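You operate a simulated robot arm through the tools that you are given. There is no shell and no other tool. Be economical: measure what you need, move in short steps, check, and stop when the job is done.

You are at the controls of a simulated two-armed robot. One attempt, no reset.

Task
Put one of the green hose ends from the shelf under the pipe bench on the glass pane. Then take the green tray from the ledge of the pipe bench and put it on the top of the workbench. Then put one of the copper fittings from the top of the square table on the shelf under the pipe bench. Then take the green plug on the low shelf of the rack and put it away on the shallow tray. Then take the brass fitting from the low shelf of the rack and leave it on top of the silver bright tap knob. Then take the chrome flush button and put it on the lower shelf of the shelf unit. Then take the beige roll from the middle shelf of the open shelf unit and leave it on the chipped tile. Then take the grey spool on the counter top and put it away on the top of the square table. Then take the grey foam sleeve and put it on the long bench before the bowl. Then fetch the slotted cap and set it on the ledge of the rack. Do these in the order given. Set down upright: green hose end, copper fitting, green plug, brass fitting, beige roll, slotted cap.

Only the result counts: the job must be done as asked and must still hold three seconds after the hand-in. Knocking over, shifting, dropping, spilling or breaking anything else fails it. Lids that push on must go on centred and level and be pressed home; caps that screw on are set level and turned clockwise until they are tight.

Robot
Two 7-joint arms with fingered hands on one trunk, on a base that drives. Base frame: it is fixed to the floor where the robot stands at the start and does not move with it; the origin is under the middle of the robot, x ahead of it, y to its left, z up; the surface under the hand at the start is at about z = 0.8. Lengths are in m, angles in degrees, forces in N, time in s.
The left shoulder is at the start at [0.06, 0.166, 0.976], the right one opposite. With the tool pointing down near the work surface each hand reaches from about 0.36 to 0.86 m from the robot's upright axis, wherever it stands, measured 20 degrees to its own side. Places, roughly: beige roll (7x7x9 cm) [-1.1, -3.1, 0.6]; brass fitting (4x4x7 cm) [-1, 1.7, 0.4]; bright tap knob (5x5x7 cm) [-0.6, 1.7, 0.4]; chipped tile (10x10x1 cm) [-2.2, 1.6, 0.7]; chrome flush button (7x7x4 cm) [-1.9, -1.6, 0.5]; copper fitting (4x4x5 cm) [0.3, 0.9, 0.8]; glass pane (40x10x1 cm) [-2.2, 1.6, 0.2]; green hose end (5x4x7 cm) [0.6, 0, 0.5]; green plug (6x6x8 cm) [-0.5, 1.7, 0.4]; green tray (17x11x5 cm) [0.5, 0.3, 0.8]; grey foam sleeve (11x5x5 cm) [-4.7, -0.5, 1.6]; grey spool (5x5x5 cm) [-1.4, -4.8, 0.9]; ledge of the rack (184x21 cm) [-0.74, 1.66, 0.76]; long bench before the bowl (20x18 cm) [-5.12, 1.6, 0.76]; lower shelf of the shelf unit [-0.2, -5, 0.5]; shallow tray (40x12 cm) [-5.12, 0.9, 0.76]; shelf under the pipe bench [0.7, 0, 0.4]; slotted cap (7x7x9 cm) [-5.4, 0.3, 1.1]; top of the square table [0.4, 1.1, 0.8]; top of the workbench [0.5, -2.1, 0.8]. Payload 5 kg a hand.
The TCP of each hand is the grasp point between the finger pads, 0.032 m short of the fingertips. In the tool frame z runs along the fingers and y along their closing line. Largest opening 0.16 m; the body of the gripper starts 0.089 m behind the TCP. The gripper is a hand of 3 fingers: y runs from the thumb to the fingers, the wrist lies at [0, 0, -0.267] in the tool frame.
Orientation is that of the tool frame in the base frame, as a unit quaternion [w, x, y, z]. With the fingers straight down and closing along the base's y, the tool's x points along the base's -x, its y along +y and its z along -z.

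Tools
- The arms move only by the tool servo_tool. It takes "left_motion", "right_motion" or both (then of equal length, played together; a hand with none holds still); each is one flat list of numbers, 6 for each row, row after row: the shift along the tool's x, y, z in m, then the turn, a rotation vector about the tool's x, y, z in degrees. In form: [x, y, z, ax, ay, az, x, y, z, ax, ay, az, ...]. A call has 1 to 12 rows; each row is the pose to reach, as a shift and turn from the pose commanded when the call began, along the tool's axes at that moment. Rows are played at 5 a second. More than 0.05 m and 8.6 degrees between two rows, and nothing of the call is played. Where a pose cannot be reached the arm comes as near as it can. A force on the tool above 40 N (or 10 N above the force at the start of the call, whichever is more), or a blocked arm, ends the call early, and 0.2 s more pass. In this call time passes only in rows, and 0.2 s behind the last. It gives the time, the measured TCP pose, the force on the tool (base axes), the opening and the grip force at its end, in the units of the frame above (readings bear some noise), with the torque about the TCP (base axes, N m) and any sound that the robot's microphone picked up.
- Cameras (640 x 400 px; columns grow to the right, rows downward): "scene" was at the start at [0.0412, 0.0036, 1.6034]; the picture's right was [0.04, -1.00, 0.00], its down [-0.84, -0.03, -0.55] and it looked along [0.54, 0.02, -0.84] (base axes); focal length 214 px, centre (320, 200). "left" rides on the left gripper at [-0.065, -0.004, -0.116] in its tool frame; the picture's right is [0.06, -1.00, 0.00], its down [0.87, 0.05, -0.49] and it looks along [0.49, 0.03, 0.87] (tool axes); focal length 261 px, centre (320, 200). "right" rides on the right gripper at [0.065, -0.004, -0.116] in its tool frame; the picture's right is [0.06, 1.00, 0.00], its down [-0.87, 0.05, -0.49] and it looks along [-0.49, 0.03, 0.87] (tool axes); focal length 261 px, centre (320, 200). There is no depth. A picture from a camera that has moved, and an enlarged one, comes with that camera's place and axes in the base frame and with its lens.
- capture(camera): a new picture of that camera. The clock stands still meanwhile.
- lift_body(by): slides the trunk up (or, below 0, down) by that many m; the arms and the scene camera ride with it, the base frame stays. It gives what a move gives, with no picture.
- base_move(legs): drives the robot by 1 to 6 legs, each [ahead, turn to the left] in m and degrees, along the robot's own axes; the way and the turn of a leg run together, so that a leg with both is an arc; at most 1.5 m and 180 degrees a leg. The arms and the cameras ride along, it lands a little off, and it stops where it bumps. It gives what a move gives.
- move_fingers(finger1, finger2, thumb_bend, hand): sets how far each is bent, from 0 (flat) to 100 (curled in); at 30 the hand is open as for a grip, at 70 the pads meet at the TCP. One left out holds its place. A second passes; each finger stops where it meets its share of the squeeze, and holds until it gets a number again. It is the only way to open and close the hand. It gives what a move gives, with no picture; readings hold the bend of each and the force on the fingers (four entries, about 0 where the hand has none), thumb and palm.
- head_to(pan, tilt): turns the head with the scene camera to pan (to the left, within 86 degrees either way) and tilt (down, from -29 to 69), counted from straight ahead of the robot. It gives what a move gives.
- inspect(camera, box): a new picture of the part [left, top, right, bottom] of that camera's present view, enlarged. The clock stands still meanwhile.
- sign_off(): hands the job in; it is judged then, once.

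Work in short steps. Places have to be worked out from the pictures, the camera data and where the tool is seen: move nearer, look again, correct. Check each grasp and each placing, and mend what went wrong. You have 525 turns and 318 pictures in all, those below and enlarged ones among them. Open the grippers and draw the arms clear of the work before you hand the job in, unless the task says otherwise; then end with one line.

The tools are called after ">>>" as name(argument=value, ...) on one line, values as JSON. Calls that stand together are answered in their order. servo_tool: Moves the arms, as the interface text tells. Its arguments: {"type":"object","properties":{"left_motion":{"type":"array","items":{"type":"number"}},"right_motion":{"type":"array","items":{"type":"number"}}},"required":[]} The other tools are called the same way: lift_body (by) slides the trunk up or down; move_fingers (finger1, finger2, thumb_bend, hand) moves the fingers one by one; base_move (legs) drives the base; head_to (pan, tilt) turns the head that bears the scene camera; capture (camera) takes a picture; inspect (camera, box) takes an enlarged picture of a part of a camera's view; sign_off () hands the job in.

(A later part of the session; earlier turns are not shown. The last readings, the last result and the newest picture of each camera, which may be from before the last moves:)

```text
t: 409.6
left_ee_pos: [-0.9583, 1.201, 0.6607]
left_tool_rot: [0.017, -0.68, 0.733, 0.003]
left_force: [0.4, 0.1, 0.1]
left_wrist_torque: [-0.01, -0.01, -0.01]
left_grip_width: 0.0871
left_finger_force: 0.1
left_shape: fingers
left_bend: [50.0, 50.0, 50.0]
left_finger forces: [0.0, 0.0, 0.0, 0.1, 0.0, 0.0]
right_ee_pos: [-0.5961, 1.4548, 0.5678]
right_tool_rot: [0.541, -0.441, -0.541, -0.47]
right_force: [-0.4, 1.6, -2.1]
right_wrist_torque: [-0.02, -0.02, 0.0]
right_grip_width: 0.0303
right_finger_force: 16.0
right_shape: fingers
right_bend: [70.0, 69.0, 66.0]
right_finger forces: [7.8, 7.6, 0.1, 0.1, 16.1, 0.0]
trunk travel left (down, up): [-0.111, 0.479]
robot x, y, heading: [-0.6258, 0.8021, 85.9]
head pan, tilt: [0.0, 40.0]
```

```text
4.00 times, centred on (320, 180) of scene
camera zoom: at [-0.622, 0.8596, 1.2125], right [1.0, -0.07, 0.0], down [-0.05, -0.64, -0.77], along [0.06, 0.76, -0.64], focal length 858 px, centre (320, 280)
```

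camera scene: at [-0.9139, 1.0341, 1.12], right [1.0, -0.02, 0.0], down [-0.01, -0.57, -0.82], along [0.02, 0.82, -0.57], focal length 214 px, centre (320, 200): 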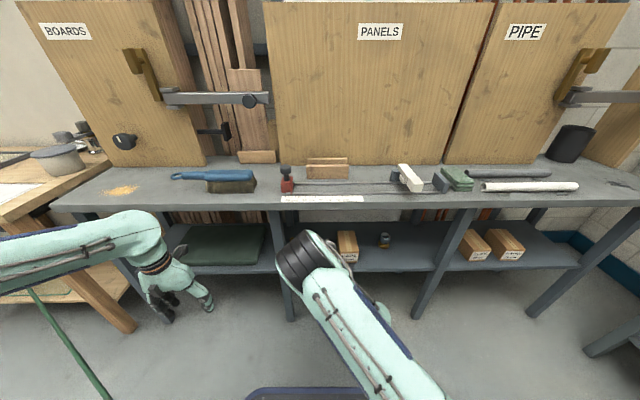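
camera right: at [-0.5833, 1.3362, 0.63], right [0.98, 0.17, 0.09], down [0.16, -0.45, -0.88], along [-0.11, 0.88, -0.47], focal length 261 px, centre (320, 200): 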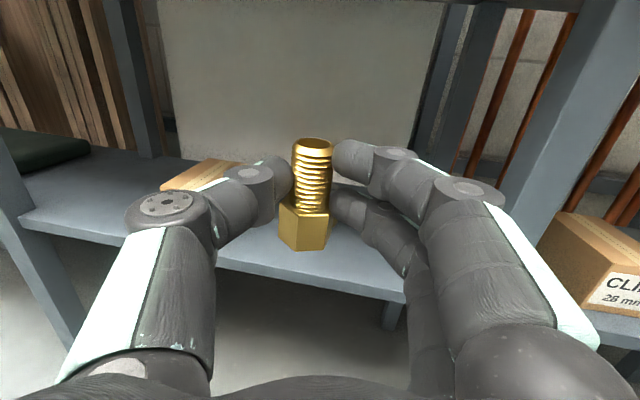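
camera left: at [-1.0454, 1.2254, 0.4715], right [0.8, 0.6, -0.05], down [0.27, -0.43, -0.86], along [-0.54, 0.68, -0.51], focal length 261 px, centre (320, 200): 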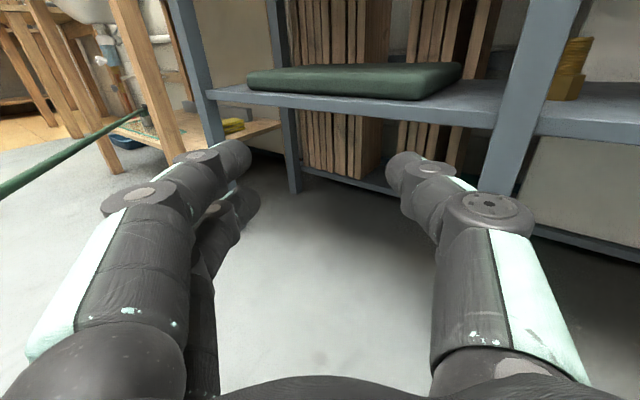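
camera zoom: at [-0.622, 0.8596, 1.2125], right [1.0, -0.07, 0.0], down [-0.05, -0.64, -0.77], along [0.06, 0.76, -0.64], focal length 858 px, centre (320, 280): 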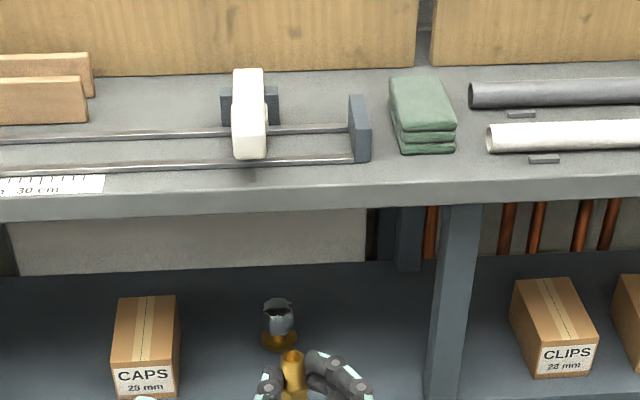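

Knob centre ≈ (−0.612, 1.689); the fitting is 21.6 cm short and 1 cm right of it. Turn 1.7° left, drive 0.13 m, re-check.

>>> base_move(legs=[[0, 1.7], [0.13, 0]])

>>> inspect(camera="scene", box=[240, 150, 400, 250])

```text
t: 411.2
left_ee_pos: [-0.9642, 1.3213, 0.6593]
left_tool_rot: [0.017, -0.69, 0.724, 0.003]
left_force: [0.2, 0.1, 0.4]
left_wrist_torque: [0.0, -0.02, 0.0]
left_grip_width: 0.0872
left_finger_force: 0.0
left_shape: fingers
left_bend: [50.0, 50.0, 50.0]
left_finger forces: [0.0, 0.0, 0.1, 0.0, 0.1, 0.1]
right_ee_pos: [-0.6089, 1.5833, 0.5679]
right_tool_rot: [0.548, -0.433, -0.547, -0.461]
right_force: [-0.4, -0.2, -1.2]
right_wrist_torque: [-0.07, -0.04, -0.02]
right_grip_width: 0.0302
right_finger_force: 15.8
right_shape: fingers
right_bend: [70.0, 69.0, 66.0]
right_finger forces: [7.8, 7.6, 0.0, 0.0, 16.0, 0.0]
trunk travel left (down, up): [-0.111, 0.479]
robot x, y, heading: [-0.6238, 0.9344, 87.1]
head pan, tilt: [0.0, 40.0]
```

```text
4.00 times, centred on (320, 200) of scene
camera zoom: at [-0.6179, 0.989, 1.2125], right [1.0, -0.04, 0.0], down [-0.03, -0.64, -0.77], along [0.03, 0.77, -0.64], focal length 858 px, centre (320, 200)
```

zoom: 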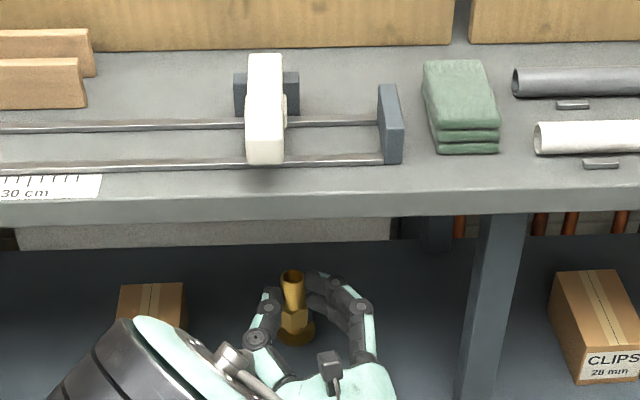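

Remaining offset ≈ (+1.1 cm x, 7.9 cm y). Turn 0.5° right and advance 7.7 cm.

>>> base_move(legs=[[0, -0.5], [0.077, 0]])

>>> inspect(camera="scene", box=[260, 190, 380, 265])

>>> capture(camera="right")

```text
t: 412.6
left_ee_pos: [-0.9548, 1.4028, 0.6611]
left_tool_rot: [0.017, -0.686, 0.728, 0.003]
left_force: [-0.1, 0.3, 0.6]
left_wrist_torque: [0.03, 0.01, -0.01]
left_grip_width: 0.087
left_finger_force: 0.0
left_shape: fingers
left_bend: [50.0, 50.0, 50.0]
left_finger forces: [0.0, 0.0, 0.0, 0.0, 0.0, 0.1]
right_ee_pos: [-0.5972, 1.6616, 0.5684]
right_tool_rot: [0.545, -0.437, -0.544, -0.465]
right_force: [0.2, -0.2, -2.0]
right_wrist_torque: [-0.04, -0.02, 0.03]
right_grip_width: 0.0301
right_finger_force: 15.5
right_shape: fingers
right_bend: [70.0, 69.0, 66.0]
right_finger forces: [7.7, 7.6, 0.0, 0.1, 16.0, 0.1]
trunk travel left (down, up): [-0.111, 0.479]
robot x, y, heading: [-0.6166, 1.008, 86.9]
head pan, tilt: [0.0, 40.0]
```

```text
5.33 times, centred on (320, 228) of scene
camera zoom: at [-0.6131, 1.0666, 1.2125], right [1.0, -0.06, 0.0], down [-0.04, -0.64, -0.77], along [0.04, 0.76, -0.64], focal length 1144 px, centre (320, 53)
```

zoom: 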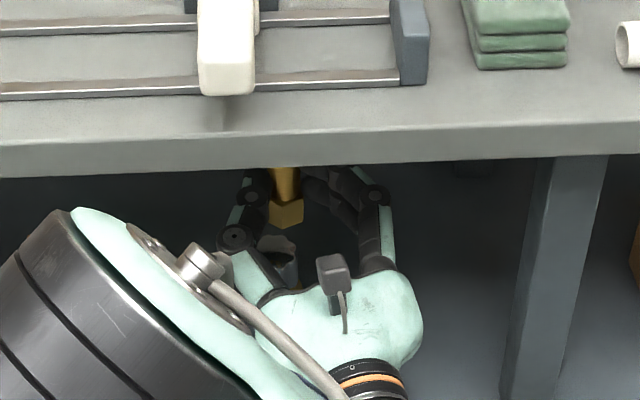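

```text
177 pictures are left
camera right: at [-0.582, 1.5438, 0.63], right [0.98, 0.18, 0.09], down [0.17, -0.44, -0.88], along [-0.12, 0.88, -0.47], focal length 261 px, centre (320, 200)
```

right: 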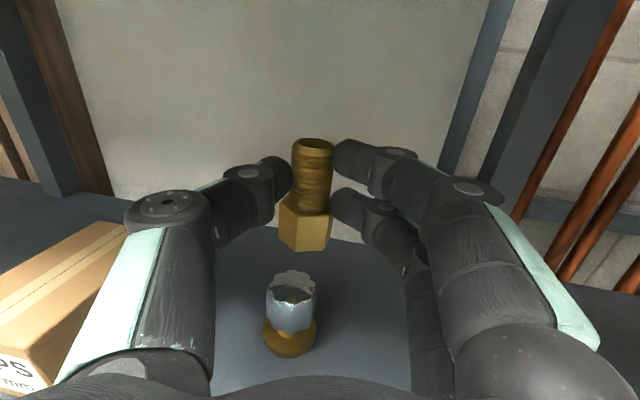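

Excellent view: the knob top is at ≈ (−0.614, 1.683, 0.480) and the fitting's bottom at (−0.608, 1.679, 0.529). Correct 6 mm and lower 4 cm.

>>> servo_tool(right_motion=[0, -0.005, 0.005, 0, 0, 0])

>>> lift_body(by=-0.037)

>>> capture(camera="right")

```text
t: 413.0
left_ee_pos: [-0.9538, 1.4036, 0.6619]
left_tool_rot: [0.018, -0.686, 0.727, 0.003]
left_force: [-0.2, 0.0, 0.4]
left_wrist_torque: [0.0, 0.04, -0.03]
left_grip_width: 0.0872
left_finger_force: 0.1
left_shape: fingers
left_bend: [50.0, 50.0, 50.0]
left_finger forces: [0.0, 0.0, 0.0, 0.0, 0.1, 0.1]
right_ee_pos: [-0.6028, 1.6657, 0.5661]
right_tool_rot: [0.545, -0.437, -0.544, -0.465]
right_force: [-0.1, 0.6, -1.6]
right_wrist_torque: [-0.05, -0.03, 0.0]
right_grip_width: 0.0301
right_finger_force: 15.8
right_shape: fingers
right_bend: [70.0, 69.0, 66.0]
right_finger forces: [7.8, 7.6, 0.0, 0.1, 15.9, 0.0]
trunk travel left (down, up): [-0.111, 0.479]
robot x, y, heading: [-0.6206, 1.0139, 86.9]
head pan, tilt: [0.0, 40.0]
```

```text
t: 413.8
left_ee_pos: [-0.9556, 1.403, 0.6232]
left_tool_rot: [0.018, -0.686, 0.727, 0.004]
left_force: [1.2, -0.5, -0.8]
left_wrist_torque: [0.0, -0.02, 0.0]
left_grip_width: 0.087
left_finger_force: 0.0
left_shape: fingers
left_bend: [50.0, 50.0, 50.0]
left_finger forces: [0.0, 0.0, 0.1, 0.1, 0.0, 0.0]
right_ee_pos: [-0.603, 1.6658, 0.5299]
right_tool_rot: [0.545, -0.437, -0.544, -0.465]
right_force: [0.5, 0.2, -1.9]
right_wrist_torque: [-0.06, -0.05, -0.03]
right_grip_width: 0.0298
right_finger_force: 15.7
right_shape: fingers
right_bend: [70.0, 69.0, 66.0]
right_finger forces: [7.8, 7.6, 0.1, 0.1, 16.0, 0.0]
trunk travel left (down, up): [-0.074, 0.516]
robot x, y, heading: [-0.6169, 1.0084, 86.9]
head pan, tilt: [0.0, 40.0]
```

```text
176 pictures are left
camera right: at [-0.5879, 1.548, 0.5924], right [0.98, 0.18, 0.09], down [0.17, -0.44, -0.88], along [-0.12, 0.88, -0.47], focal length 261 px, centre (320, 200)
```

right: 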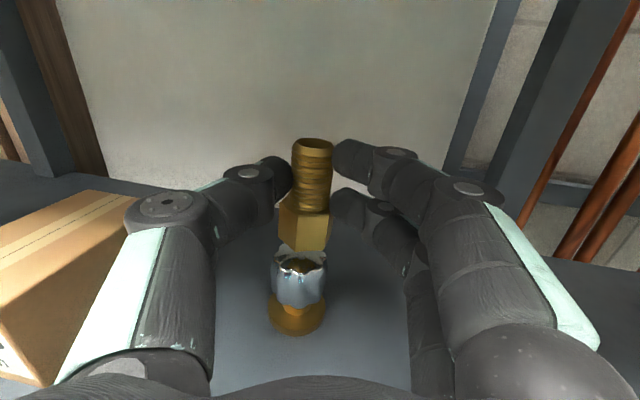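

Aligned within ~5 mm. Lower in small steps until contact.

>>> servo_tool(right_motion=[-0.003, 0, -0.003, 0, 0, 0, -0.006, 0, -0.003, 0, 0, 0, -0.009, 0, -0.003, 0, 0, 0])

>>> capture(camera="right")

```text
t: 414.6
left_ee_pos: [-0.955, 1.4038, 0.6246]
left_tool_rot: [0.018, -0.686, 0.727, 0.004]
left_force: [0.2, 0.5, -0.2]
left_wrist_torque: [0.02, -0.01, 0.0]
left_grip_width: 0.0869
left_finger_force: 0.1
left_shape: fingers
left_bend: [50.0, 50.0, 50.0]
left_finger forces: [0.0, 0.0, 0.0, 0.0, 0.0, 0.1]
right_ee_pos: [-0.6029, 1.6631, 0.5213]
right_tool_rot: [0.545, -0.436, -0.545, -0.464]
right_force: [-0.3, -0.4, -1.8]
right_wrist_torque: [-0.04, -0.02, 0.02]
right_grip_width: 0.0301
right_finger_force: 15.3
right_shape: fingers
right_bend: [70.0, 69.0, 66.0]
right_finger forces: [7.9, 7.6, 0.0, 0.0, 16.1, 0.0]
trunk travel left (down, up): [-0.074, 0.516]
robot x, y, heading: [-0.6184, 1.0085, 86.9]
head pan, tilt: [0.0, 40.0]
```

```text
175 pictures are left
camera right: at [-0.5875, 1.5453, 0.5836], right [0.98, 0.18, 0.09], down [0.17, -0.45, -0.88], along [-0.12, 0.88, -0.47], focal length 261 px, centre (320, 200)
```

right: 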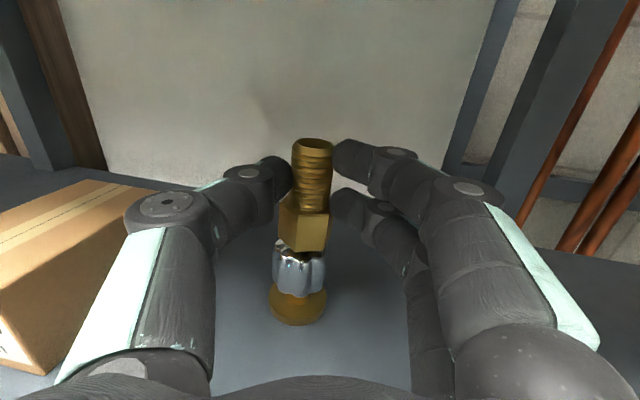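

Nearly touching. Shift 3 mm back and continue down.

>>> servo_tool(right_motion=[-0.002, -0.001, -0.003, 0, 0, 0, -0.004, -0.002, -0.003, 0, 0, 0, -0.006, -0.002, -0.003, 0, 0, 0])

>>> capture(camera="right")

```text
t: 415.4
left_ee_pos: [-0.9554, 1.4024, 0.6233]
left_tool_rot: [0.017, -0.686, 0.727, 0.004]
left_force: [-0.1, -0.5, -0.3]
left_wrist_torque: [-0.05, 0.02, 0.01]
left_grip_width: 0.0871
left_finger_force: 0.1
left_shape: fingers
left_bend: [50.0, 50.0, 50.0]
left_finger forces: [0.0, 0.0, 0.0, 0.0, 0.1, 0.0]
right_ee_pos: [-0.6043, 1.6608, 0.5153]
right_tool_rot: [0.545, -0.437, -0.544, -0.466]
right_force: [0.0, 0.7, -0.8]
right_wrist_torque: [-0.06, -0.04, 0.01]
right_grip_width: 0.0301
right_finger_force: 15.9
right_shape: fingers
right_bend: [70.0, 69.0, 66.0]
right_finger forces: [7.8, 7.6, 0.1, 0.0, 16.1, 0.0]
trunk travel left (down, up): [-0.074, 0.516]
robot x, y, heading: [-0.6166, 1.0134, 86.6]
head pan, tilt: [0.0, 40.0]
```

```text
174 pictures are left
camera right: at [-0.5879, 1.543, 0.5781], right [0.98, 0.18, 0.09], down [0.17, -0.44, -0.88], along [-0.12, 0.88, -0.47], focal length 261 px, centre (320, 200)
```

right: 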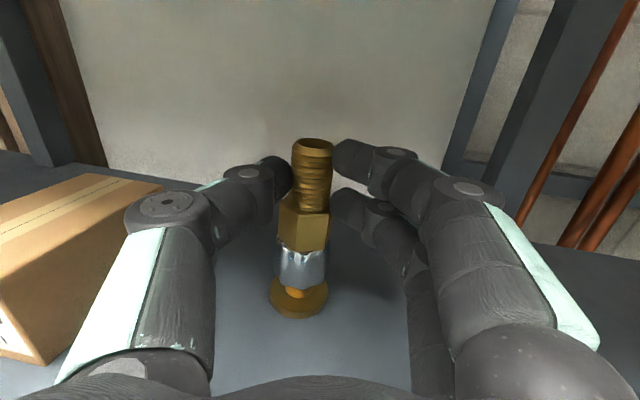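

>>> servo_tool(right_motion=[-0.001, 0, 0, 0, 0, 0, -0.002, 0, 0, 0, 0, 0, -0.003, 0, 0, 0, 0, 0])

>>> inspect(camera="right", box=[220, 120, 380, 340])

```text
t: 416.2
left_ee_pos: [-0.9562, 1.4036, 0.6231]
left_tool_rot: [0.017, -0.687, 0.727, 0.003]
left_force: [0.1, -0.5, -0.3]
left_wrist_torque: [0.02, 0.02, -0.04]
left_grip_width: 0.0872
left_finger_force: 0.1
left_shape: fingers
left_bend: [50.0, 50.0, 50.0]
left_finger forces: [0.1, 0.1, 0.1, 0.1, 0.0, 0.1]
right_ee_pos: [-0.6028, 1.6598, 0.5116]
right_tool_rot: [0.545, -0.437, -0.544, -0.465]
right_force: [-0.2, -0.3, -2.1]
right_wrist_torque: [0.01, -0.03, -0.01]
right_grip_width: 0.0299
right_finger_force: 15.8
right_shape: fingers
right_bend: [70.0, 69.0, 66.0]
right_finger forces: [7.9, 7.5, 0.0, 0.1, 16.0, 0.0]
trunk travel left (down, up): [-0.074, 0.516]
robot x, y, heading: [-0.6188, 1.0096, 87.0]
head pan, tilt: [0.0, 40.0]
```

```text
1.82 times, centred on (300, 230) of right
camera zoom: at [-0.5881, 1.5424, 0.574], right [0.98, 0.18, 0.09], down [0.17, -0.44, -0.88], along [-0.12, 0.88, -0.47], focal length 474 px, centre (356, 146)
```

zoom: 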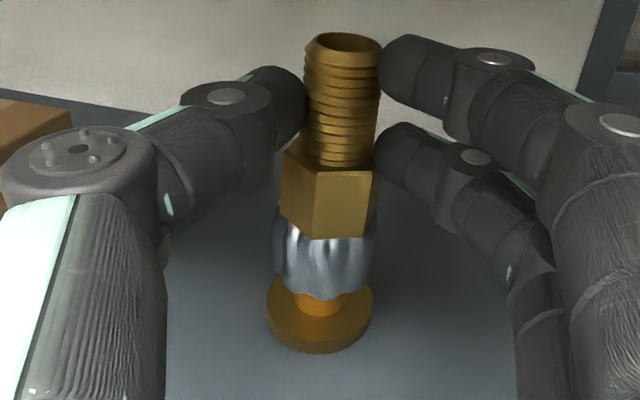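

>>> servo_tool(right_motion=[-0.001, -0.001, 0, 0, 0, 0, -0.002, -0.001, 0, 0, 0, 0, -0.003, -0.001, 0, 0, 0, 0, -0.004, -0.001, 0, 0, 0, 0])

>>> inspect(camera="right", box=[220, 120, 380, 340])

```text
t: 417.2
left_ee_pos: [-0.9547, 1.4026, 0.6238]
left_tool_rot: [0.018, -0.686, 0.727, 0.003]
left_force: [0.2, 0.4, 0.0]
left_wrist_torque: [-0.02, 0.01, 0.0]
left_grip_width: 0.0872
left_finger_force: 0.1
left_shape: fingers
left_bend: [50.0, 50.0, 50.0]
left_finger forces: [0.0, 0.0, 0.0, 0.0, 0.1, 0.0]
right_ee_pos: [-0.6035, 1.6611, 0.5089]
right_tool_rot: [0.545, -0.436, -0.543, -0.467]
right_force: [-0.7, 0.1, 6.3]
right_wrist_torque: [0.12, -0.05, 0.02]
right_grip_width: 0.03
right_finger_force: 16.2
right_shape: fingers
right_bend: [70.0, 69.0, 66.0]
right_finger forces: [7.1, 9.1, 0.0, 0.0, 16.1, 0.0]
trunk travel left (down, up): [-0.074, 0.516]
robot x, y, heading: [-0.6133, 1.0098, 86.9]
head pan, tilt: [0.0, 40.0]
```

```text
1.82 times, centred on (300, 230) of right
camera zoom: at [-0.5894, 1.5422, 0.5716], right [0.98, 0.18, 0.09], down [0.17, -0.44, -0.88], along [-0.12, 0.88, -0.46], focal length 474 px, centre (356, 146)
```

zoom: 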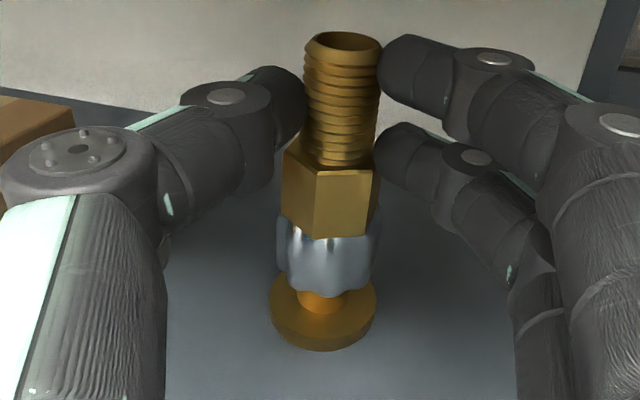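

Contact and well centred. Release gently.

>>> move_fingers(hand="right", finger1=60, finger2=60, thumb_bend=57)

>>> inspect(camera="right", box=[220, 120, 380, 340])

```text
t: 418.2
left_ee_pos: [-0.9546, 1.403, 0.6235]
left_tool_rot: [0.017, -0.686, 0.727, 0.002]
left_force: [-0.2, 0.5, -0.3]
left_wrist_torque: [0.04, 0.01, -0.01]
left_grip_width: 0.0871
left_finger_force: 0.1
left_shape: fingers
left_bend: [50.0, 50.0, 50.0]
left_finger forces: [0.0, 0.0, 0.0, 0.1, 0.0, 0.0]
right_ee_pos: [-0.6053, 1.6598, 0.5088]
right_tool_rot: [0.545, -0.437, -0.544, -0.464]
right_force: [0.1, -0.7, 0.3]
right_wrist_torque: [0.04, -0.01, -0.02]
right_grip_width: 0.0546
right_finger_force: 0.1
right_shape: fingers
right_bend: [60.0, 60.0, 56.0]
right_finger forces: [0.0, 0.1, 0.1, 0.0, 0.0, 0.1]
trunk travel left (down, up): [-0.074, 0.516]
robot x, y, heading: [-0.6162, 1.007, 86.9]
head pan, tilt: [0.0, 40.0]
```

```text
1.82 times, centred on (300, 230) of right
camera zoom: at [-0.5892, 1.5421, 0.5708], right [0.98, 0.18, 0.09], down [0.17, -0.44, -0.88], along [-0.12, 0.88, -0.47], focal length 474 px, centre (356, 146)
```

zoom: 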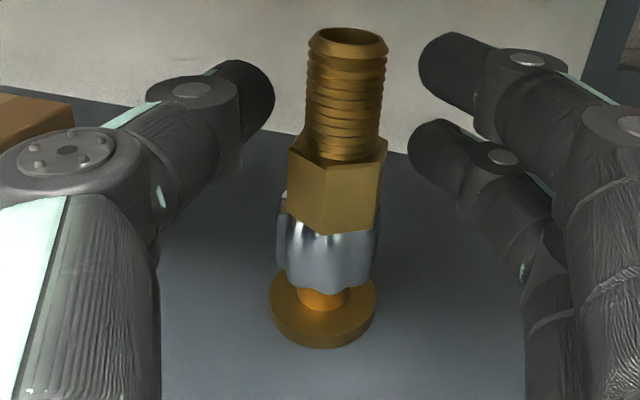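

Standing on the knob. Open the fingers wider and retract straight back along the hand axis.

>>> move_fingers(hand="right", finger1=44, finger2=44, thumb_bend=50)

>>> servo_tool(right_motion=[0, 0, -0.025, 0, 0, 0, 0, 0, -0.05, 0, 0, 0, 0, 0, -0.075, 0, 0, 0, 0, 0, -0.1, 0, 0, 0])

>>> capture(camera="right")

```text
t: 419.2
left_ee_pos: [-0.9561, 1.4032, 0.6226]
left_tool_rot: [0.017, -0.686, 0.727, 0.004]
left_force: [-0.3, 0.7, -0.1]
left_wrist_torque: [-0.01, -0.02, 0.03]
left_grip_width: 0.0873
left_finger_force: 0.0
left_shape: fingers
left_bend: [50.0, 50.0, 50.0]
left_finger forces: [0.1, 0.1, 0.1, 0.1, 0.0, 0.0]
right_ee_pos: [-0.6049, 1.6592, 0.5086]
right_tool_rot: [0.545, -0.437, -0.544, -0.465]
right_force: [-0.2, -1.1, -0.3]
right_wrist_torque: [0.03, 0.02, -0.03]
right_grip_width: 0.0989
right_finger_force: 0.0
right_shape: fingers
right_bend: [44.0, 44.0, 50.0]
right_finger forces: [0.1, 0.0, 0.1, 0.0, 0.1, 0.0]
trunk travel left (down, up): [-0.074, 0.516]
robot x, y, heading: [-0.6157, 1.0084, 86.7]
head pan, tilt: [0.0, 40.0]
```

```text
t: 420.2
left_ee_pos: [-0.9554, 1.4036, 0.6233]
left_tool_rot: [0.017, -0.686, 0.727, 0.004]
left_force: [0.0, 0.1, 0.0]
left_wrist_torque: [-0.03, 0.01, -0.04]
left_grip_width: 0.087
left_finger_force: 0.0
left_shape: fingers
left_bend: [50.0, 50.0, 50.0]
left_finger forces: [0.0, 0.0, 0.0, 0.0, 0.0, 0.0]
right_ee_pos: [-0.586, 1.562, 0.5054]
right_tool_rot: [0.544, -0.438, -0.544, -0.466]
right_force: [0.0, 0.2, -0.5]
right_wrist_torque: [0.0, 0.01, 0.0]
right_grip_width: 0.0991
right_finger_force: 0.1
right_shape: fingers
right_bend: [44.0, 44.0, 50.0]
right_finger forces: [0.0, 0.0, 0.0, 0.0, 0.0, 0.0]
trunk travel left (down, up): [-0.074, 0.516]
robot x, y, heading: [-0.6194, 1.0081, 87.0]
head pan, tilt: [0.0, 40.0]
```

```text
170 pictures are left
camera right: at [-0.5711, 1.4443, 0.5683], right [0.98, 0.18, 0.09], down [0.17, -0.45, -0.88], along [-0.12, 0.88, -0.47], focal length 261 px, centre (320, 200)
```

right: 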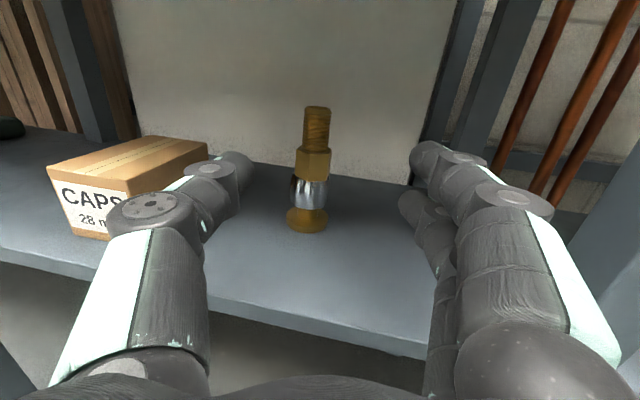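

Job 5 done. Next: chrome flush button near (−1.9, −1.6). Drive south and look.

>>> base_move(legs=[[-0.4, 0], [0, -170], [1.2, 0], [0, -40]])

>>> head_to(pan=0, tilt=25)

>>> capture(camera="scene")

```text
t: 437.4
left_ee_pos: [-0.3671, -1.0716, 0.6237]
left_tool_rot: [-0.002, 0.876, 0.481, -0.017]
left_force: [-0.3, 0.1, -0.4]
left_wrist_torque: [0.01, 0.03, 0.01]
left_grip_width: 0.0873
left_finger_force: 0.1
left_shape: fingers
left_bend: [50.0, 50.0, 50.0]
left_finger forces: [0.0, 0.1, 0.1, 0.1, 0.0, 0.0]
right_ee_pos: [-0.7673, -1.0315, 0.5057]
right_tool_rot: [0.587, 0.418, -0.558, 0.411]
right_force: [0.6, 0.0, 0.0]
right_wrist_torque: [-0.02, -0.02, 0.01]
right_grip_width: 0.0985
right_finger_force: 0.1
right_shape: fingers
right_bend: [44.0, 44.0, 50.0]
right_finger forces: [0.0, 0.0, 0.1, 0.0, 0.0, 0.1]
trunk travel left (down, up): [-0.074, 0.516]
robot x, y, heading: [-0.4715, -0.5633, -122.4]
head pan, tilt: [0.0, 40.0]
```

```text
t: 438.1
left_ee_pos: [-0.3675, -1.0704, 0.624]
left_tool_rot: [-0.001, 0.876, 0.482, -0.018]
left_force: [-0.4, -0.1, 0.1]
left_wrist_torque: [-0.01, 0.01, 0.01]
left_grip_width: 0.0872
left_finger_force: 0.0
left_shape: fingers
left_bend: [50.0, 50.0, 50.0]
left_finger forces: [0.0, 0.0, 0.1, 0.1, 0.0, 0.0]
right_ee_pos: [-0.7665, -1.0306, 0.5054]
right_tool_rot: [0.586, 0.418, -0.559, 0.411]
right_force: [0.8, 0.4, 0.8]
right_wrist_torque: [0.02, 0.0, 0.02]
right_grip_width: 0.0989
right_finger_force: 0.0
right_shape: fingers
right_bend: [44.0, 44.0, 50.0]
right_finger forces: [0.0, 0.1, 0.0, 0.0, 0.0, 0.0]
trunk travel left (down, up): [-0.074, 0.516]
robot x, y, heading: [-0.4728, -0.5631, -122.3]
head pan, tilt: [0.0, 25.0]
```

```text
169 pictures are left
camera scene: at [-0.5045, -0.6162, 1.1987], right [-0.85, 0.53, 0.0], down [0.23, 0.36, -0.91], along [-0.48, -0.77, -0.42], focal length 214 px, centre (320, 200)
```

scene: 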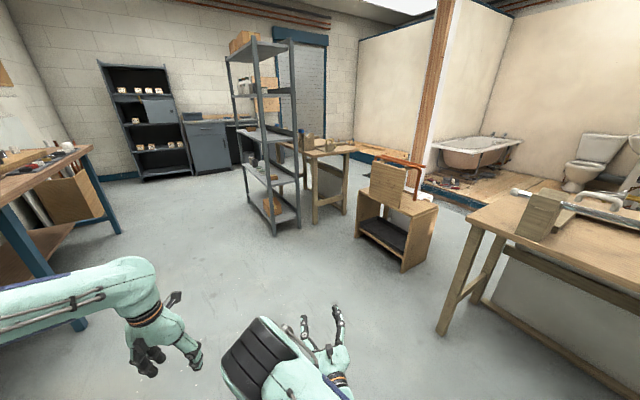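

>>> inspect(camera="scene", box=[340, 140, 460, 280])

>>> inspect(camera="scene", box=[90, 20, 310, 240])

```text
2.86 times, centred on (400, 210) of scene
camera zoom: at [-0.5045, -0.6162, 1.1987], right [-0.85, 0.53, 0.0], down [0.23, 0.36, -0.91], along [-0.48, -0.77, -0.42], focal length 613 px, centre (91, 171)
```

zoom: 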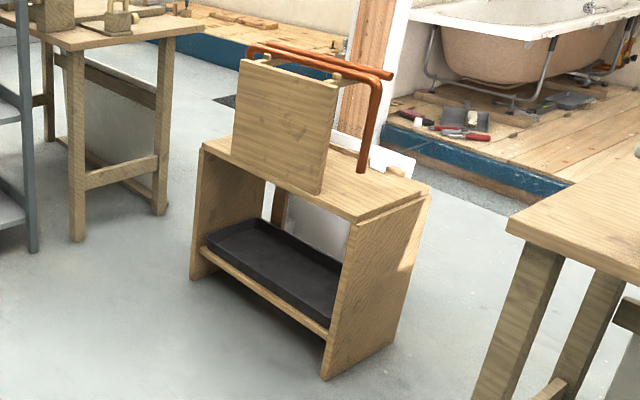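

```text
1.82 times, centred on (200, 130) of scene
camera zoom: at [-0.5045, -0.6162, 1.1987], right [-0.85, 0.53, 0.0], down [0.23, 0.36, -0.91], along [-0.48, -0.77, -0.42], focal length 390 px, centre (538, 327)
```

zoom: 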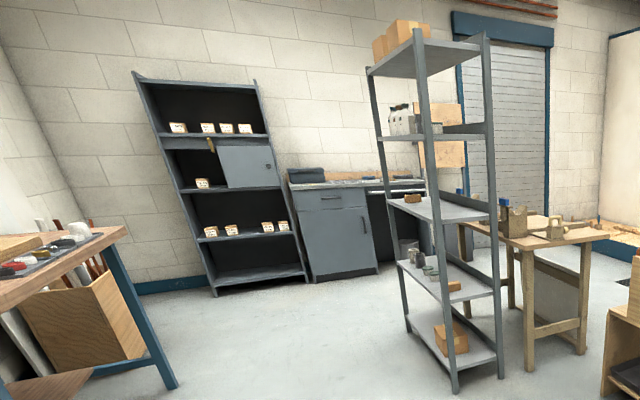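

The stool top (z≈0.5) has a board hiding the button behind it. Raise the trunk and move closer for a look from above.

>>> lift_body(by=0.4)

>>> lift_body(by=0.11)

>>> base_move(legs=[[0.9, 0], [0, -45]])

>>> head_to(pan=0, tilt=45)

>>> capture(camera="scene")

```text
t: 442.0
left_ee_pos: [-0.3673, -1.0714, 1.0229]
left_tool_rot: [-0.002, 0.876, 0.481, -0.017]
left_force: [0.4, -0.4, 0.0]
left_wrist_torque: [-0.02, -0.01, 0.01]
left_grip_width: 0.087
left_finger_force: 0.0
left_shape: fingers
left_bend: [50.0, 50.0, 50.0]
left_finger forces: [0.0, 0.0, 0.1, 0.0, 0.0, 0.0]
right_ee_pos: [-0.768, -1.0332, 0.9052]
right_tool_rot: [0.587, 0.418, -0.559, 0.411]
right_force: [0.7, 1.1, -0.4]
right_wrist_torque: [0.0, 0.0, -0.03]
right_grip_width: 0.0991
right_finger_force: 0.0
right_shape: fingers
right_bend: [44.0, 44.0, 50.0]
right_finger forces: [0.1, 0.0, 0.0, 0.0, 0.1, 0.1]
trunk travel left (down, up): [-0.474, 0.116]
robot x, y, heading: [-0.472, -0.565, -122.2]
head pan, tilt: [0.0, 25.0]
```

```text
t: 443.4
left_ee_pos: [-0.3669, -1.0703, 1.1346]
left_tool_rot: [-0.002, 0.876, 0.482, -0.016]
left_force: [-0.2, -0.5, 0.6]
left_wrist_torque: [0.03, -0.03, -0.02]
left_grip_width: 0.0869
left_finger_force: 0.1
left_shape: fingers
left_bend: [50.0, 50.0, 50.0]
left_finger forces: [0.1, 0.0, 0.0, 0.0, 0.1, 0.1]
right_ee_pos: [-0.768, -1.0314, 1.0158]
right_tool_rot: [0.586, 0.417, -0.56, 0.411]
right_force: [-1.2, -0.5, 0.1]
right_wrist_torque: [-0.01, 0.03, 0.02]
right_grip_width: 0.0989
right_finger_force: 0.1
right_shape: fingers
right_bend: [44.0, 44.0, 50.0]
right_finger forces: [0.0, 0.0, 0.1, 0.1, 0.0, 0.0]
trunk travel left (down, up): [-0.584, 0.006]
robot x, y, heading: [-0.4745, -0.5635, -122.0]
head pan, tilt: [0.0, 25.0]
```

```text
t: 450.2
left_ee_pos: [-1.2413, -1.7325, 1.1337]
left_tool_rot: [-0.01, 0.995, 0.096, -0.015]
left_force: [-0.1, -0.2, -0.5]
left_wrist_torque: [0.0, -0.02, -0.03]
left_grip_width: 0.0872
left_finger_force: 0.1
left_shape: fingers
left_bend: [50.0, 50.0, 50.0]
left_finger forces: [0.0, 0.0, 0.0, 0.0, 0.0, 0.0]
right_ee_pos: [-1.4882, -1.4148, 1.0151]
right_tool_rot: [0.702, 0.162, -0.679, 0.144]
right_force: [-0.3, -0.1, -0.6]
right_wrist_torque: [-0.03, 0.0, 0.03]
right_grip_width: 0.0989
right_finger_force: 0.0
right_shape: fingers
right_bend: [44.0, 44.0, 50.0]
right_finger forces: [0.0, 0.0, 0.0, 0.0, 0.1, 0.0]
trunk travel left (down, up): [-0.584, 0.006]
robot x, y, heading: [-0.9465, -1.3057, -168.6]
head pan, tilt: [0.0, 25.0]
```

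```text
t: 451.0
left_ee_pos: [-1.2421, -1.7328, 1.1332]
left_tool_rot: [-0.009, 0.995, 0.095, -0.015]
left_force: [0.2, -1.2, 0.6]
left_wrist_torque: [-0.01, -0.02, 0.03]
left_grip_width: 0.0871
left_finger_force: 0.0
left_shape: fingers
left_bend: [50.0, 50.0, 50.0]
left_finger forces: [0.1, 0.0, 0.0, 0.0, 0.0, 0.0]
right_ee_pos: [-1.4863, -1.4142, 1.0159]
right_tool_rot: [0.701, 0.162, -0.679, 0.145]
right_force: [-1.0, 0.0, -0.1]
right_wrist_torque: [0.01, 0.0, 0.02]
right_grip_width: 0.099
right_finger_force: 0.0
right_shape: fingers
right_bend: [44.0, 44.0, 50.0]
right_finger forces: [0.0, 0.0, 0.0, 0.1, 0.0, 0.0]
trunk travel left (down, up): [-0.584, 0.006]
robot x, y, heading: [-0.9448, -1.3104, -168.9]
head pan, tilt: [0.0, 45.0]
```

```text
166 pictures are left
camera scene: at [-0.9945, -1.3175, 1.6783], right [-0.19, 0.98, 0.0], down [0.69, 0.14, -0.71], along [-0.69, -0.14, -0.71], focal length 214 px, centre (320, 200)
```

scene: 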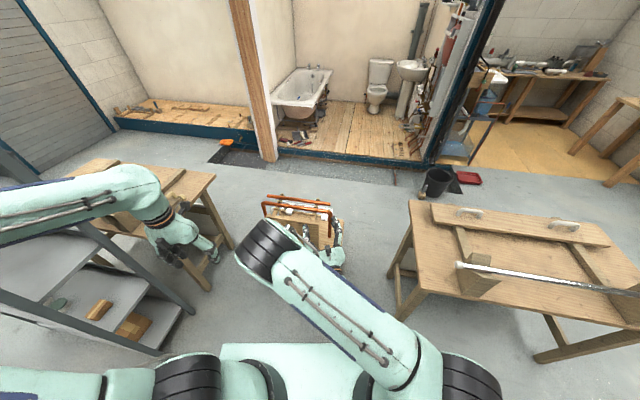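

The right-hand camera should see the stool top.

>>> capture(camera="right")

```text
165 pictures are left
camera right: at [-1.3787, -1.3715, 1.0782], right [-0.42, 0.9, 0.09], down [0.39, 0.27, -0.88], along [-0.82, -0.33, -0.47], focal length 261 px, centre (320, 200)
```

right: 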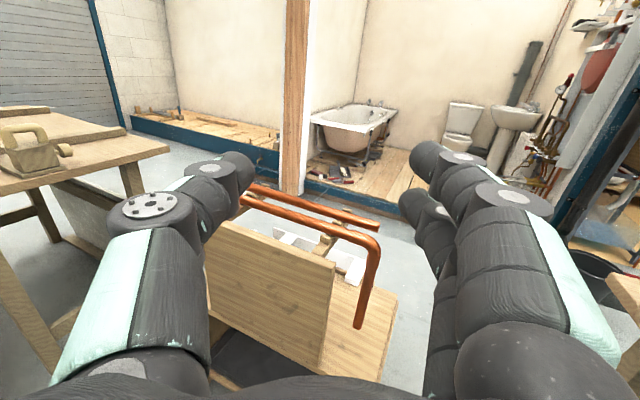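

>>> inspect(camera="right", box=[200, 160, 420, 340])

```text
2.22 times, centred on (310, 250) of right
camera zoom: at [-1.3787, -1.3715, 1.0782], right [-0.42, 0.9, 0.09], down [0.39, 0.27, -0.88], along [-0.82, -0.33, -0.47], focal length 579 px, centre (342, 89)
```

zoom: 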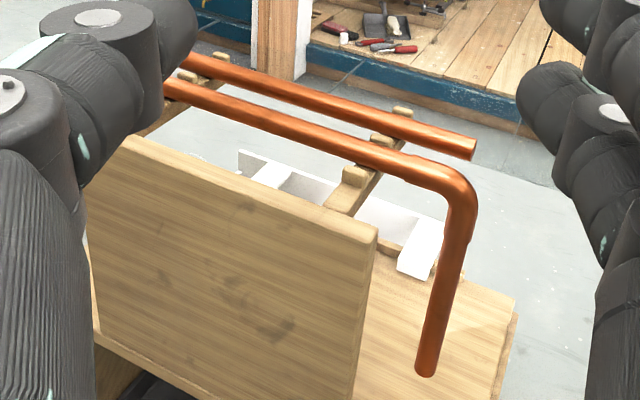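

The button must be behind the board, in/near a white bin under two copper pipes; access is from the west side. Drive around the table.

>>> base_move(legs=[[-0.5, 0], [0, -101], [1.4, 0], [0.4, 0], [0, 90], [1.1, 0]])

>>> base_move(legs=[[1.1, 0], [0, 89], [0.7, 0]])

>>> head_to(pan=20, tilt=40)

>>> capture(camera="scene")

```text
t: 476.0
left_ee_pos: [-1.8748, 0.2709, 1.1331]
left_tool_rot: [-0.01, 0.999, -0.039, -0.015]
left_force: [0.4, 0.8, 0.3]
left_wrist_torque: [0.0, 0.01, 0.0]
left_grip_width: 0.0869
left_finger_force: 0.1
left_shape: fingers
left_bend: [50.0, 50.0, 50.0]
left_finger forces: [0.0, 0.0, 0.1, 0.0, 0.0, 0.0]
right_ee_pos: [-2.0261, 0.6437, 1.0158]
right_tool_rot: [0.714, 0.069, -0.695, 0.049]
right_force: [0.3, -0.6, -0.2]
right_wrist_torque: [0.0, 0.0, 0.01]
right_grip_width: 0.0988
right_finger_force: 0.1
right_shape: fingers
right_bend: [44.0, 44.0, 50.0]
right_finger forces: [0.0, 0.0, 0.0, 0.0, 0.1, 0.0]
trunk travel left (down, up): [-0.584, 0.006]
robot x, y, heading: [-1.4769, 0.5987, 175.7]
head pan, tilt: [0.0, 45.0]
```

```text
t: 488.7
left_ee_pos: [-2.338, -0.4246, 1.134]
left_tool_rot: [0.003, 0.752, 0.659, -0.017]
left_force: [0.0, 0.0, 0.3]
left_wrist_torque: [0.0, 0.0, -0.01]
left_grip_width: 0.087
left_finger_force: 0.0
left_shape: fingers
left_bend: [50.0, 50.0, 50.0]
left_finger forces: [0.0, 0.0, 0.0, 0.0, 0.1, 0.0]
right_ee_pos: [-2.7162, -0.5554, 1.0159]
right_tool_rot: [0.485, 0.528, -0.455, 0.528]
right_force: [1.5, -0.3, 0.1]
right_wrist_torque: [-0.01, 0.01, -0.01]
right_grip_width: 0.0989
right_finger_force: 0.0
right_shape: fingers
right_bend: [44.0, 44.0, 50.0]
right_finger forces: [0.0, 0.0, 0.1, 0.0, 0.0, 0.0]
trunk travel left (down, up): [-0.584, 0.006]
robot x, y, heading: [-2.646, -0.0058, -97.3]
head pan, tilt: [0.0, 45.0]
```

```text
t: 489.6
left_ee_pos: [-2.337, -0.424, 1.1343]
left_tool_rot: [0.002, 0.752, 0.659, -0.016]
left_force: [-0.5, -0.2, -0.1]
left_wrist_torque: [0.01, 0.01, 0.0]
left_grip_width: 0.0873
left_finger_force: 0.1
left_shape: fingers
left_bend: [50.0, 50.0, 50.0]
left_finger forces: [0.0, 0.0, 0.0, 0.0, 0.0, 0.0]
right_ee_pos: [-2.7159, -0.5553, 1.0159]
right_tool_rot: [0.484, 0.528, -0.456, 0.528]
right_force: [-1.0, 0.4, -0.2]
right_wrist_torque: [-0.01, 0.02, 0.02]
right_grip_width: 0.099
right_finger_force: 0.0
right_shape: fingers
right_bend: [44.0, 44.0, 50.0]
right_finger forces: [0.0, 0.0, 0.0, 0.0, 0.0, 0.0]
trunk travel left (down, up): [-0.584, 0.006]
robot x, y, heading: [-2.6466, -0.0088, -97.2]
head pan, tilt: [20.0, 40.0]
```

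```text
163 pictures are left
camera scene: at [-2.6218, -0.0604, 1.6855], right [-0.98, -0.22, 0.0], down [-0.14, 0.63, -0.77], along [0.17, -0.75, -0.64], focal length 214 px, centre (320, 200)
```

scene: 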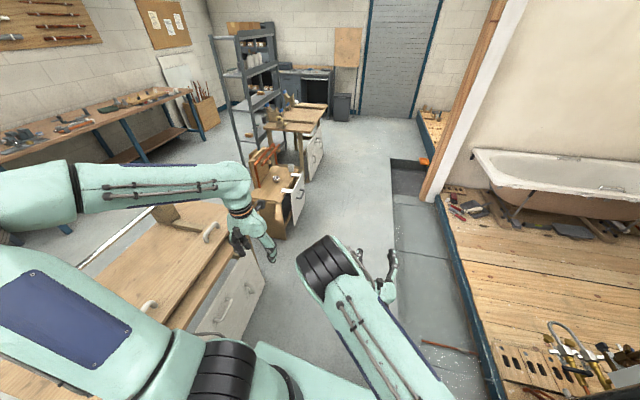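

>>> inspect(camera="scene", box=[230, 130, 340, 240])

```text
3.64 times, centred on (285, 185) of scene
camera zoom: at [-2.6218, -0.0604, 1.6855], right [-0.98, -0.22, 0.0], down [-0.14, 0.63, -0.77], along [0.17, -0.75, -0.64], focal length 780 px, centre (447, 254)
```

zoom: 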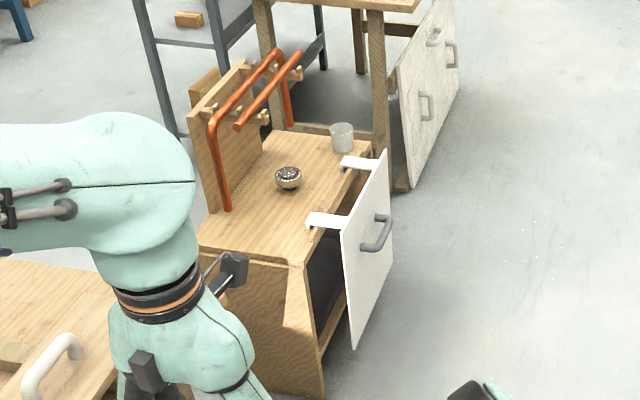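

The button stands on the stool top at ≈ (−1.84, −1.64), accessible from the west between two white hooks. Drive south and face east.

>>> base_move(legs=[[0, 7], [1.3, 0], [0.3, 0], [0, 90]])

>>> capture(camera="right")

>>> head_to(pan=0, tilt=50)

>>> capture(camera="scene")

```text
t: 491.9
left_ee_pos: [-2.2882, -0.4934, 1.1329]
left_tool_rot: [0.003, 0.709, 0.705, -0.017]
left_force: [-0.4, 0.3, -1.2]
left_wrist_torque: [0.04, 0.01, -0.01]
left_grip_width: 0.0872
left_finger_force: 0.0
left_shape: fingers
left_bend: [50.0, 50.0, 50.0]
left_finger forces: [0.0, 0.0, 0.0, 0.0, 0.1, 0.0]
right_ee_pos: [-2.6472, -0.6709, 1.0149]
right_tool_rot: [0.45, 0.556, -0.423, 0.556]
right_force: [0.3, -0.1, -0.2]
right_wrist_torque: [-0.03, -0.03, 0.03]
right_grip_width: 0.099
right_finger_force: 0.1
right_shape: fingers
right_bend: [44.0, 44.0, 50.0]
right_finger forces: [0.0, 0.0, 0.1, 0.0, 0.0, 0.0]
trunk travel left (down, up): [-0.584, 0.006]
robot x, y, heading: [-2.6437, -0.1155, -89.8]
head pan, tilt: [20.0, 40.0]
stopped in leg 2: the robot was blocked; the commanded pose is now the measured one
```

```text
161 pictures are left
camera right: at [-2.6699, -0.5572, 1.0777], right [-0.97, -0.24, 0.09], down [-0.19, 0.44, -0.88], along [0.17, -0.87, -0.47], focal length 261 px, centre (320, 200)
```

right: 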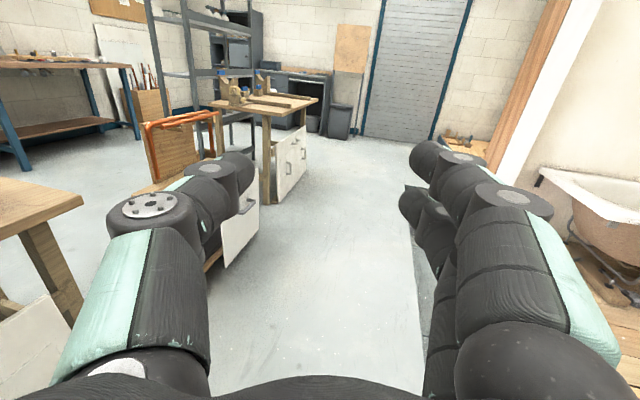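

```text
t: 492.8
left_ee_pos: [-2.2865, -0.4913, 1.1337]
left_tool_rot: [0.002, 0.709, 0.705, -0.017]
left_force: [-0.5, -0.4, -0.1]
left_wrist_torque: [0.0, 0.01, -0.01]
left_grip_width: 0.0868
left_finger_force: 0.0
left_shape: fingers
left_bend: [50.0, 50.0, 50.0]
left_finger forces: [0.0, 0.1, 0.1, 0.0, 0.1, 0.0]
right_ee_pos: [-2.6461, -0.6701, 1.0159]
right_tool_rot: [0.45, 0.556, -0.422, 0.557]
right_force: [0.0, 0.1, 0.3]
right_wrist_torque: [0.0, 0.0, 0.01]
right_grip_width: 0.0992
right_finger_force: 0.1
right_shape: fingers
right_bend: [44.0, 44.0, 50.0]
right_finger forces: [0.1, 0.1, 0.0, 0.0, 0.1, 0.1]
trunk travel left (down, up): [-0.584, 0.006]
robot x, y, heading: [-2.6464, -0.1165, -90.0]
head pan, tilt: [0.0, 50.0]
```

```text
160 pictures are left
camera scene: at [-2.6447, -0.1645, 1.6713], right [-1.0, 0.0, 0.0], down [0.0, 0.77, -0.64], along [0.0, -0.64, -0.77], focal length 214 px, centre (320, 200)
```

scene: 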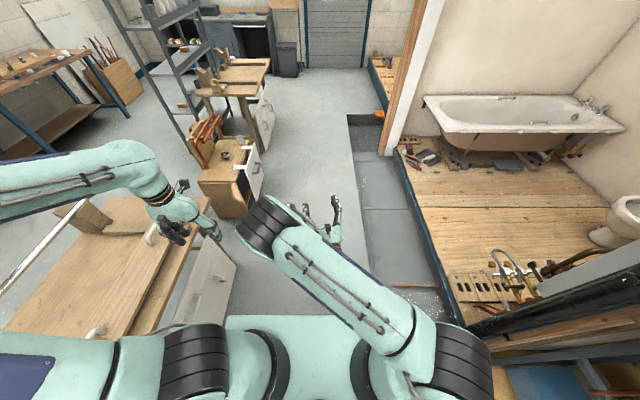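

Blocked — likely the left elbow, which sticks far out over the table. Look left.

>>> head_to(pan=65, tilt=40)

>>> capture(camera="scene")

```text
t: 494.1
left_ee_pos: [-2.2871, -0.4915, 1.1343]
left_tool_rot: [0.003, 0.709, 0.705, -0.016]
left_force: [0.2, 0.4, 0.6]
left_wrist_torque: [0.01, 0.01, -0.01]
left_grip_width: 0.0871
left_finger_force: 0.0
left_shape: fingers
left_bend: [50.0, 50.0, 50.0]
left_finger forces: [0.0, 0.0, 0.0, 0.0, 0.0, 0.0]
right_ee_pos: [-2.6466, -0.6697, 1.0158]
right_tool_rot: [0.45, 0.556, -0.421, 0.557]
right_force: [0.0, -0.2, -0.6]
right_wrist_torque: [0.01, -0.01, -0.01]
right_grip_width: 0.0991
right_finger_force: 0.0
right_shape: fingers
right_bend: [44.0, 44.0, 50.0]
right_finger forces: [0.1, 0.0, 0.0, 0.0, 0.0, 0.0]
trunk travel left (down, up): [-0.584, 0.006]
robot x, y, heading: [-2.6436, -0.1192, -90.2]
head pan, tilt: [65.0, 40.0]
```

```text
159 pictures are left
camera scene: at [-2.5676, -0.1237, 1.6855], right [-0.42, -0.91, 0.0], down [-0.58, 0.27, -0.77], along [0.69, -0.33, -0.64], focal length 214 px, centre (320, 200)
```

scene: 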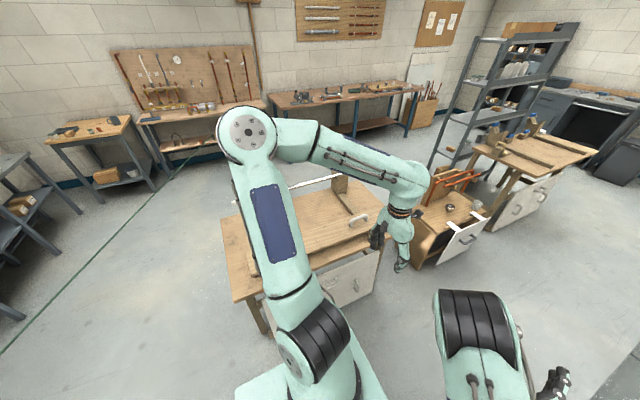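

My right elbow touched the partition end (x≈−3.05). Back off, shift ~0.2 m east, then go south and face the stool.

>>> base_move(legs=[[-0.2, 0], [0, 30], [0.4, 0], [0, -30], [1.35, 0]])

>>> base_move(legs=[[0, 90]])

>>> capture(camera="right")

```text
t: 507.2
left_ee_pos: [-2.0698, -1.9689, 1.1337]
left_tool_rot: [0.004, 0.707, 0.707, -0.016]
left_force: [0.7, 0.5, -0.3]
left_wrist_torque: [0.04, -0.04, -0.01]
left_grip_width: 0.0873
left_finger_force: 0.1
left_shape: fingers
left_bend: [50.0, 50.0, 50.0]
left_finger forces: [0.1, 0.1, 0.1, 0.0, 0.0, 0.1]
right_ee_pos: [-2.4275, -2.15, 1.0144]
right_tool_rot: [0.448, 0.557, -0.421, 0.558]
right_force: [1.4, 0.0, -1.4]
right_wrist_torque: [-0.01, -0.01, 0.0]
right_grip_width: 0.0989
right_finger_force: 0.2
right_shape: fingers
right_bend: [44.0, 44.0, 50.0]
right_finger forces: [0.0, 0.0, 0.0, 0.0, 0.1, 0.0]
trunk travel left (down, up): [-0.584, 0.006]
robot x, y, heading: [-2.4309, -1.597, -90.2]
head pan, tilt: [65.0, 40.0]
```

```text
t: 511.5
left_ee_pos: [-2.0528, -1.2424, 1.1326]
left_tool_rot: [0.015, 0.008, 1.0, -0.01]
left_force: [0.0, -0.6, -0.9]
left_wrist_torque: [0.0, 0.0, -0.01]
left_grip_width: 0.0872
left_finger_force: 0.0
left_shape: fingers
left_bend: [50.0, 50.0, 50.0]
left_finger forces: [0.0, 0.0, 0.0, 0.0, 0.0, 0.1]
right_ee_pos: [-1.8784, -1.6035, 1.0163]
right_tool_rot: [-0.072, 0.692, 0.092, 0.713]
right_force: [0.1, -0.2, -0.1]
right_wrist_torque: [0.0, -0.02, -0.02]
right_grip_width: 0.0988
right_finger_force: 0.1
right_shape: fingers
right_bend: [44.0, 44.0, 50.0]
right_finger forces: [0.0, 0.1, 0.0, 0.1, 0.0, 0.0]
trunk travel left (down, up): [-0.584, 0.006]
robot x, y, heading: [-2.4329, -1.5951, -0.4]
head pan, tilt: [65.0, 40.0]
```

```text
158 pictures are left
camera right: at [-1.9953, -1.6252, 1.0783], right [0.23, -0.97, 0.09], down [-0.44, -0.19, -0.88], along [0.87, 0.16, -0.47], focal length 261 px, centre (320, 200)
```

right: 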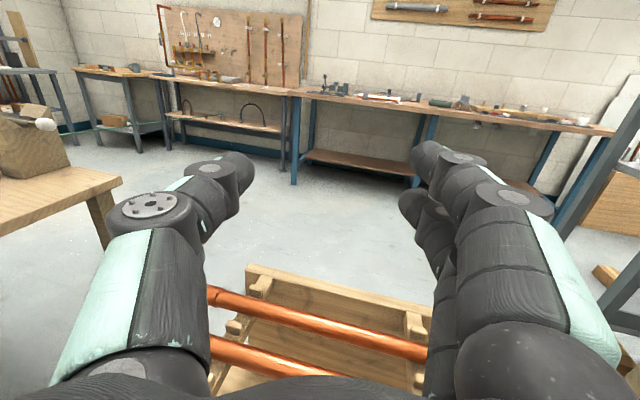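

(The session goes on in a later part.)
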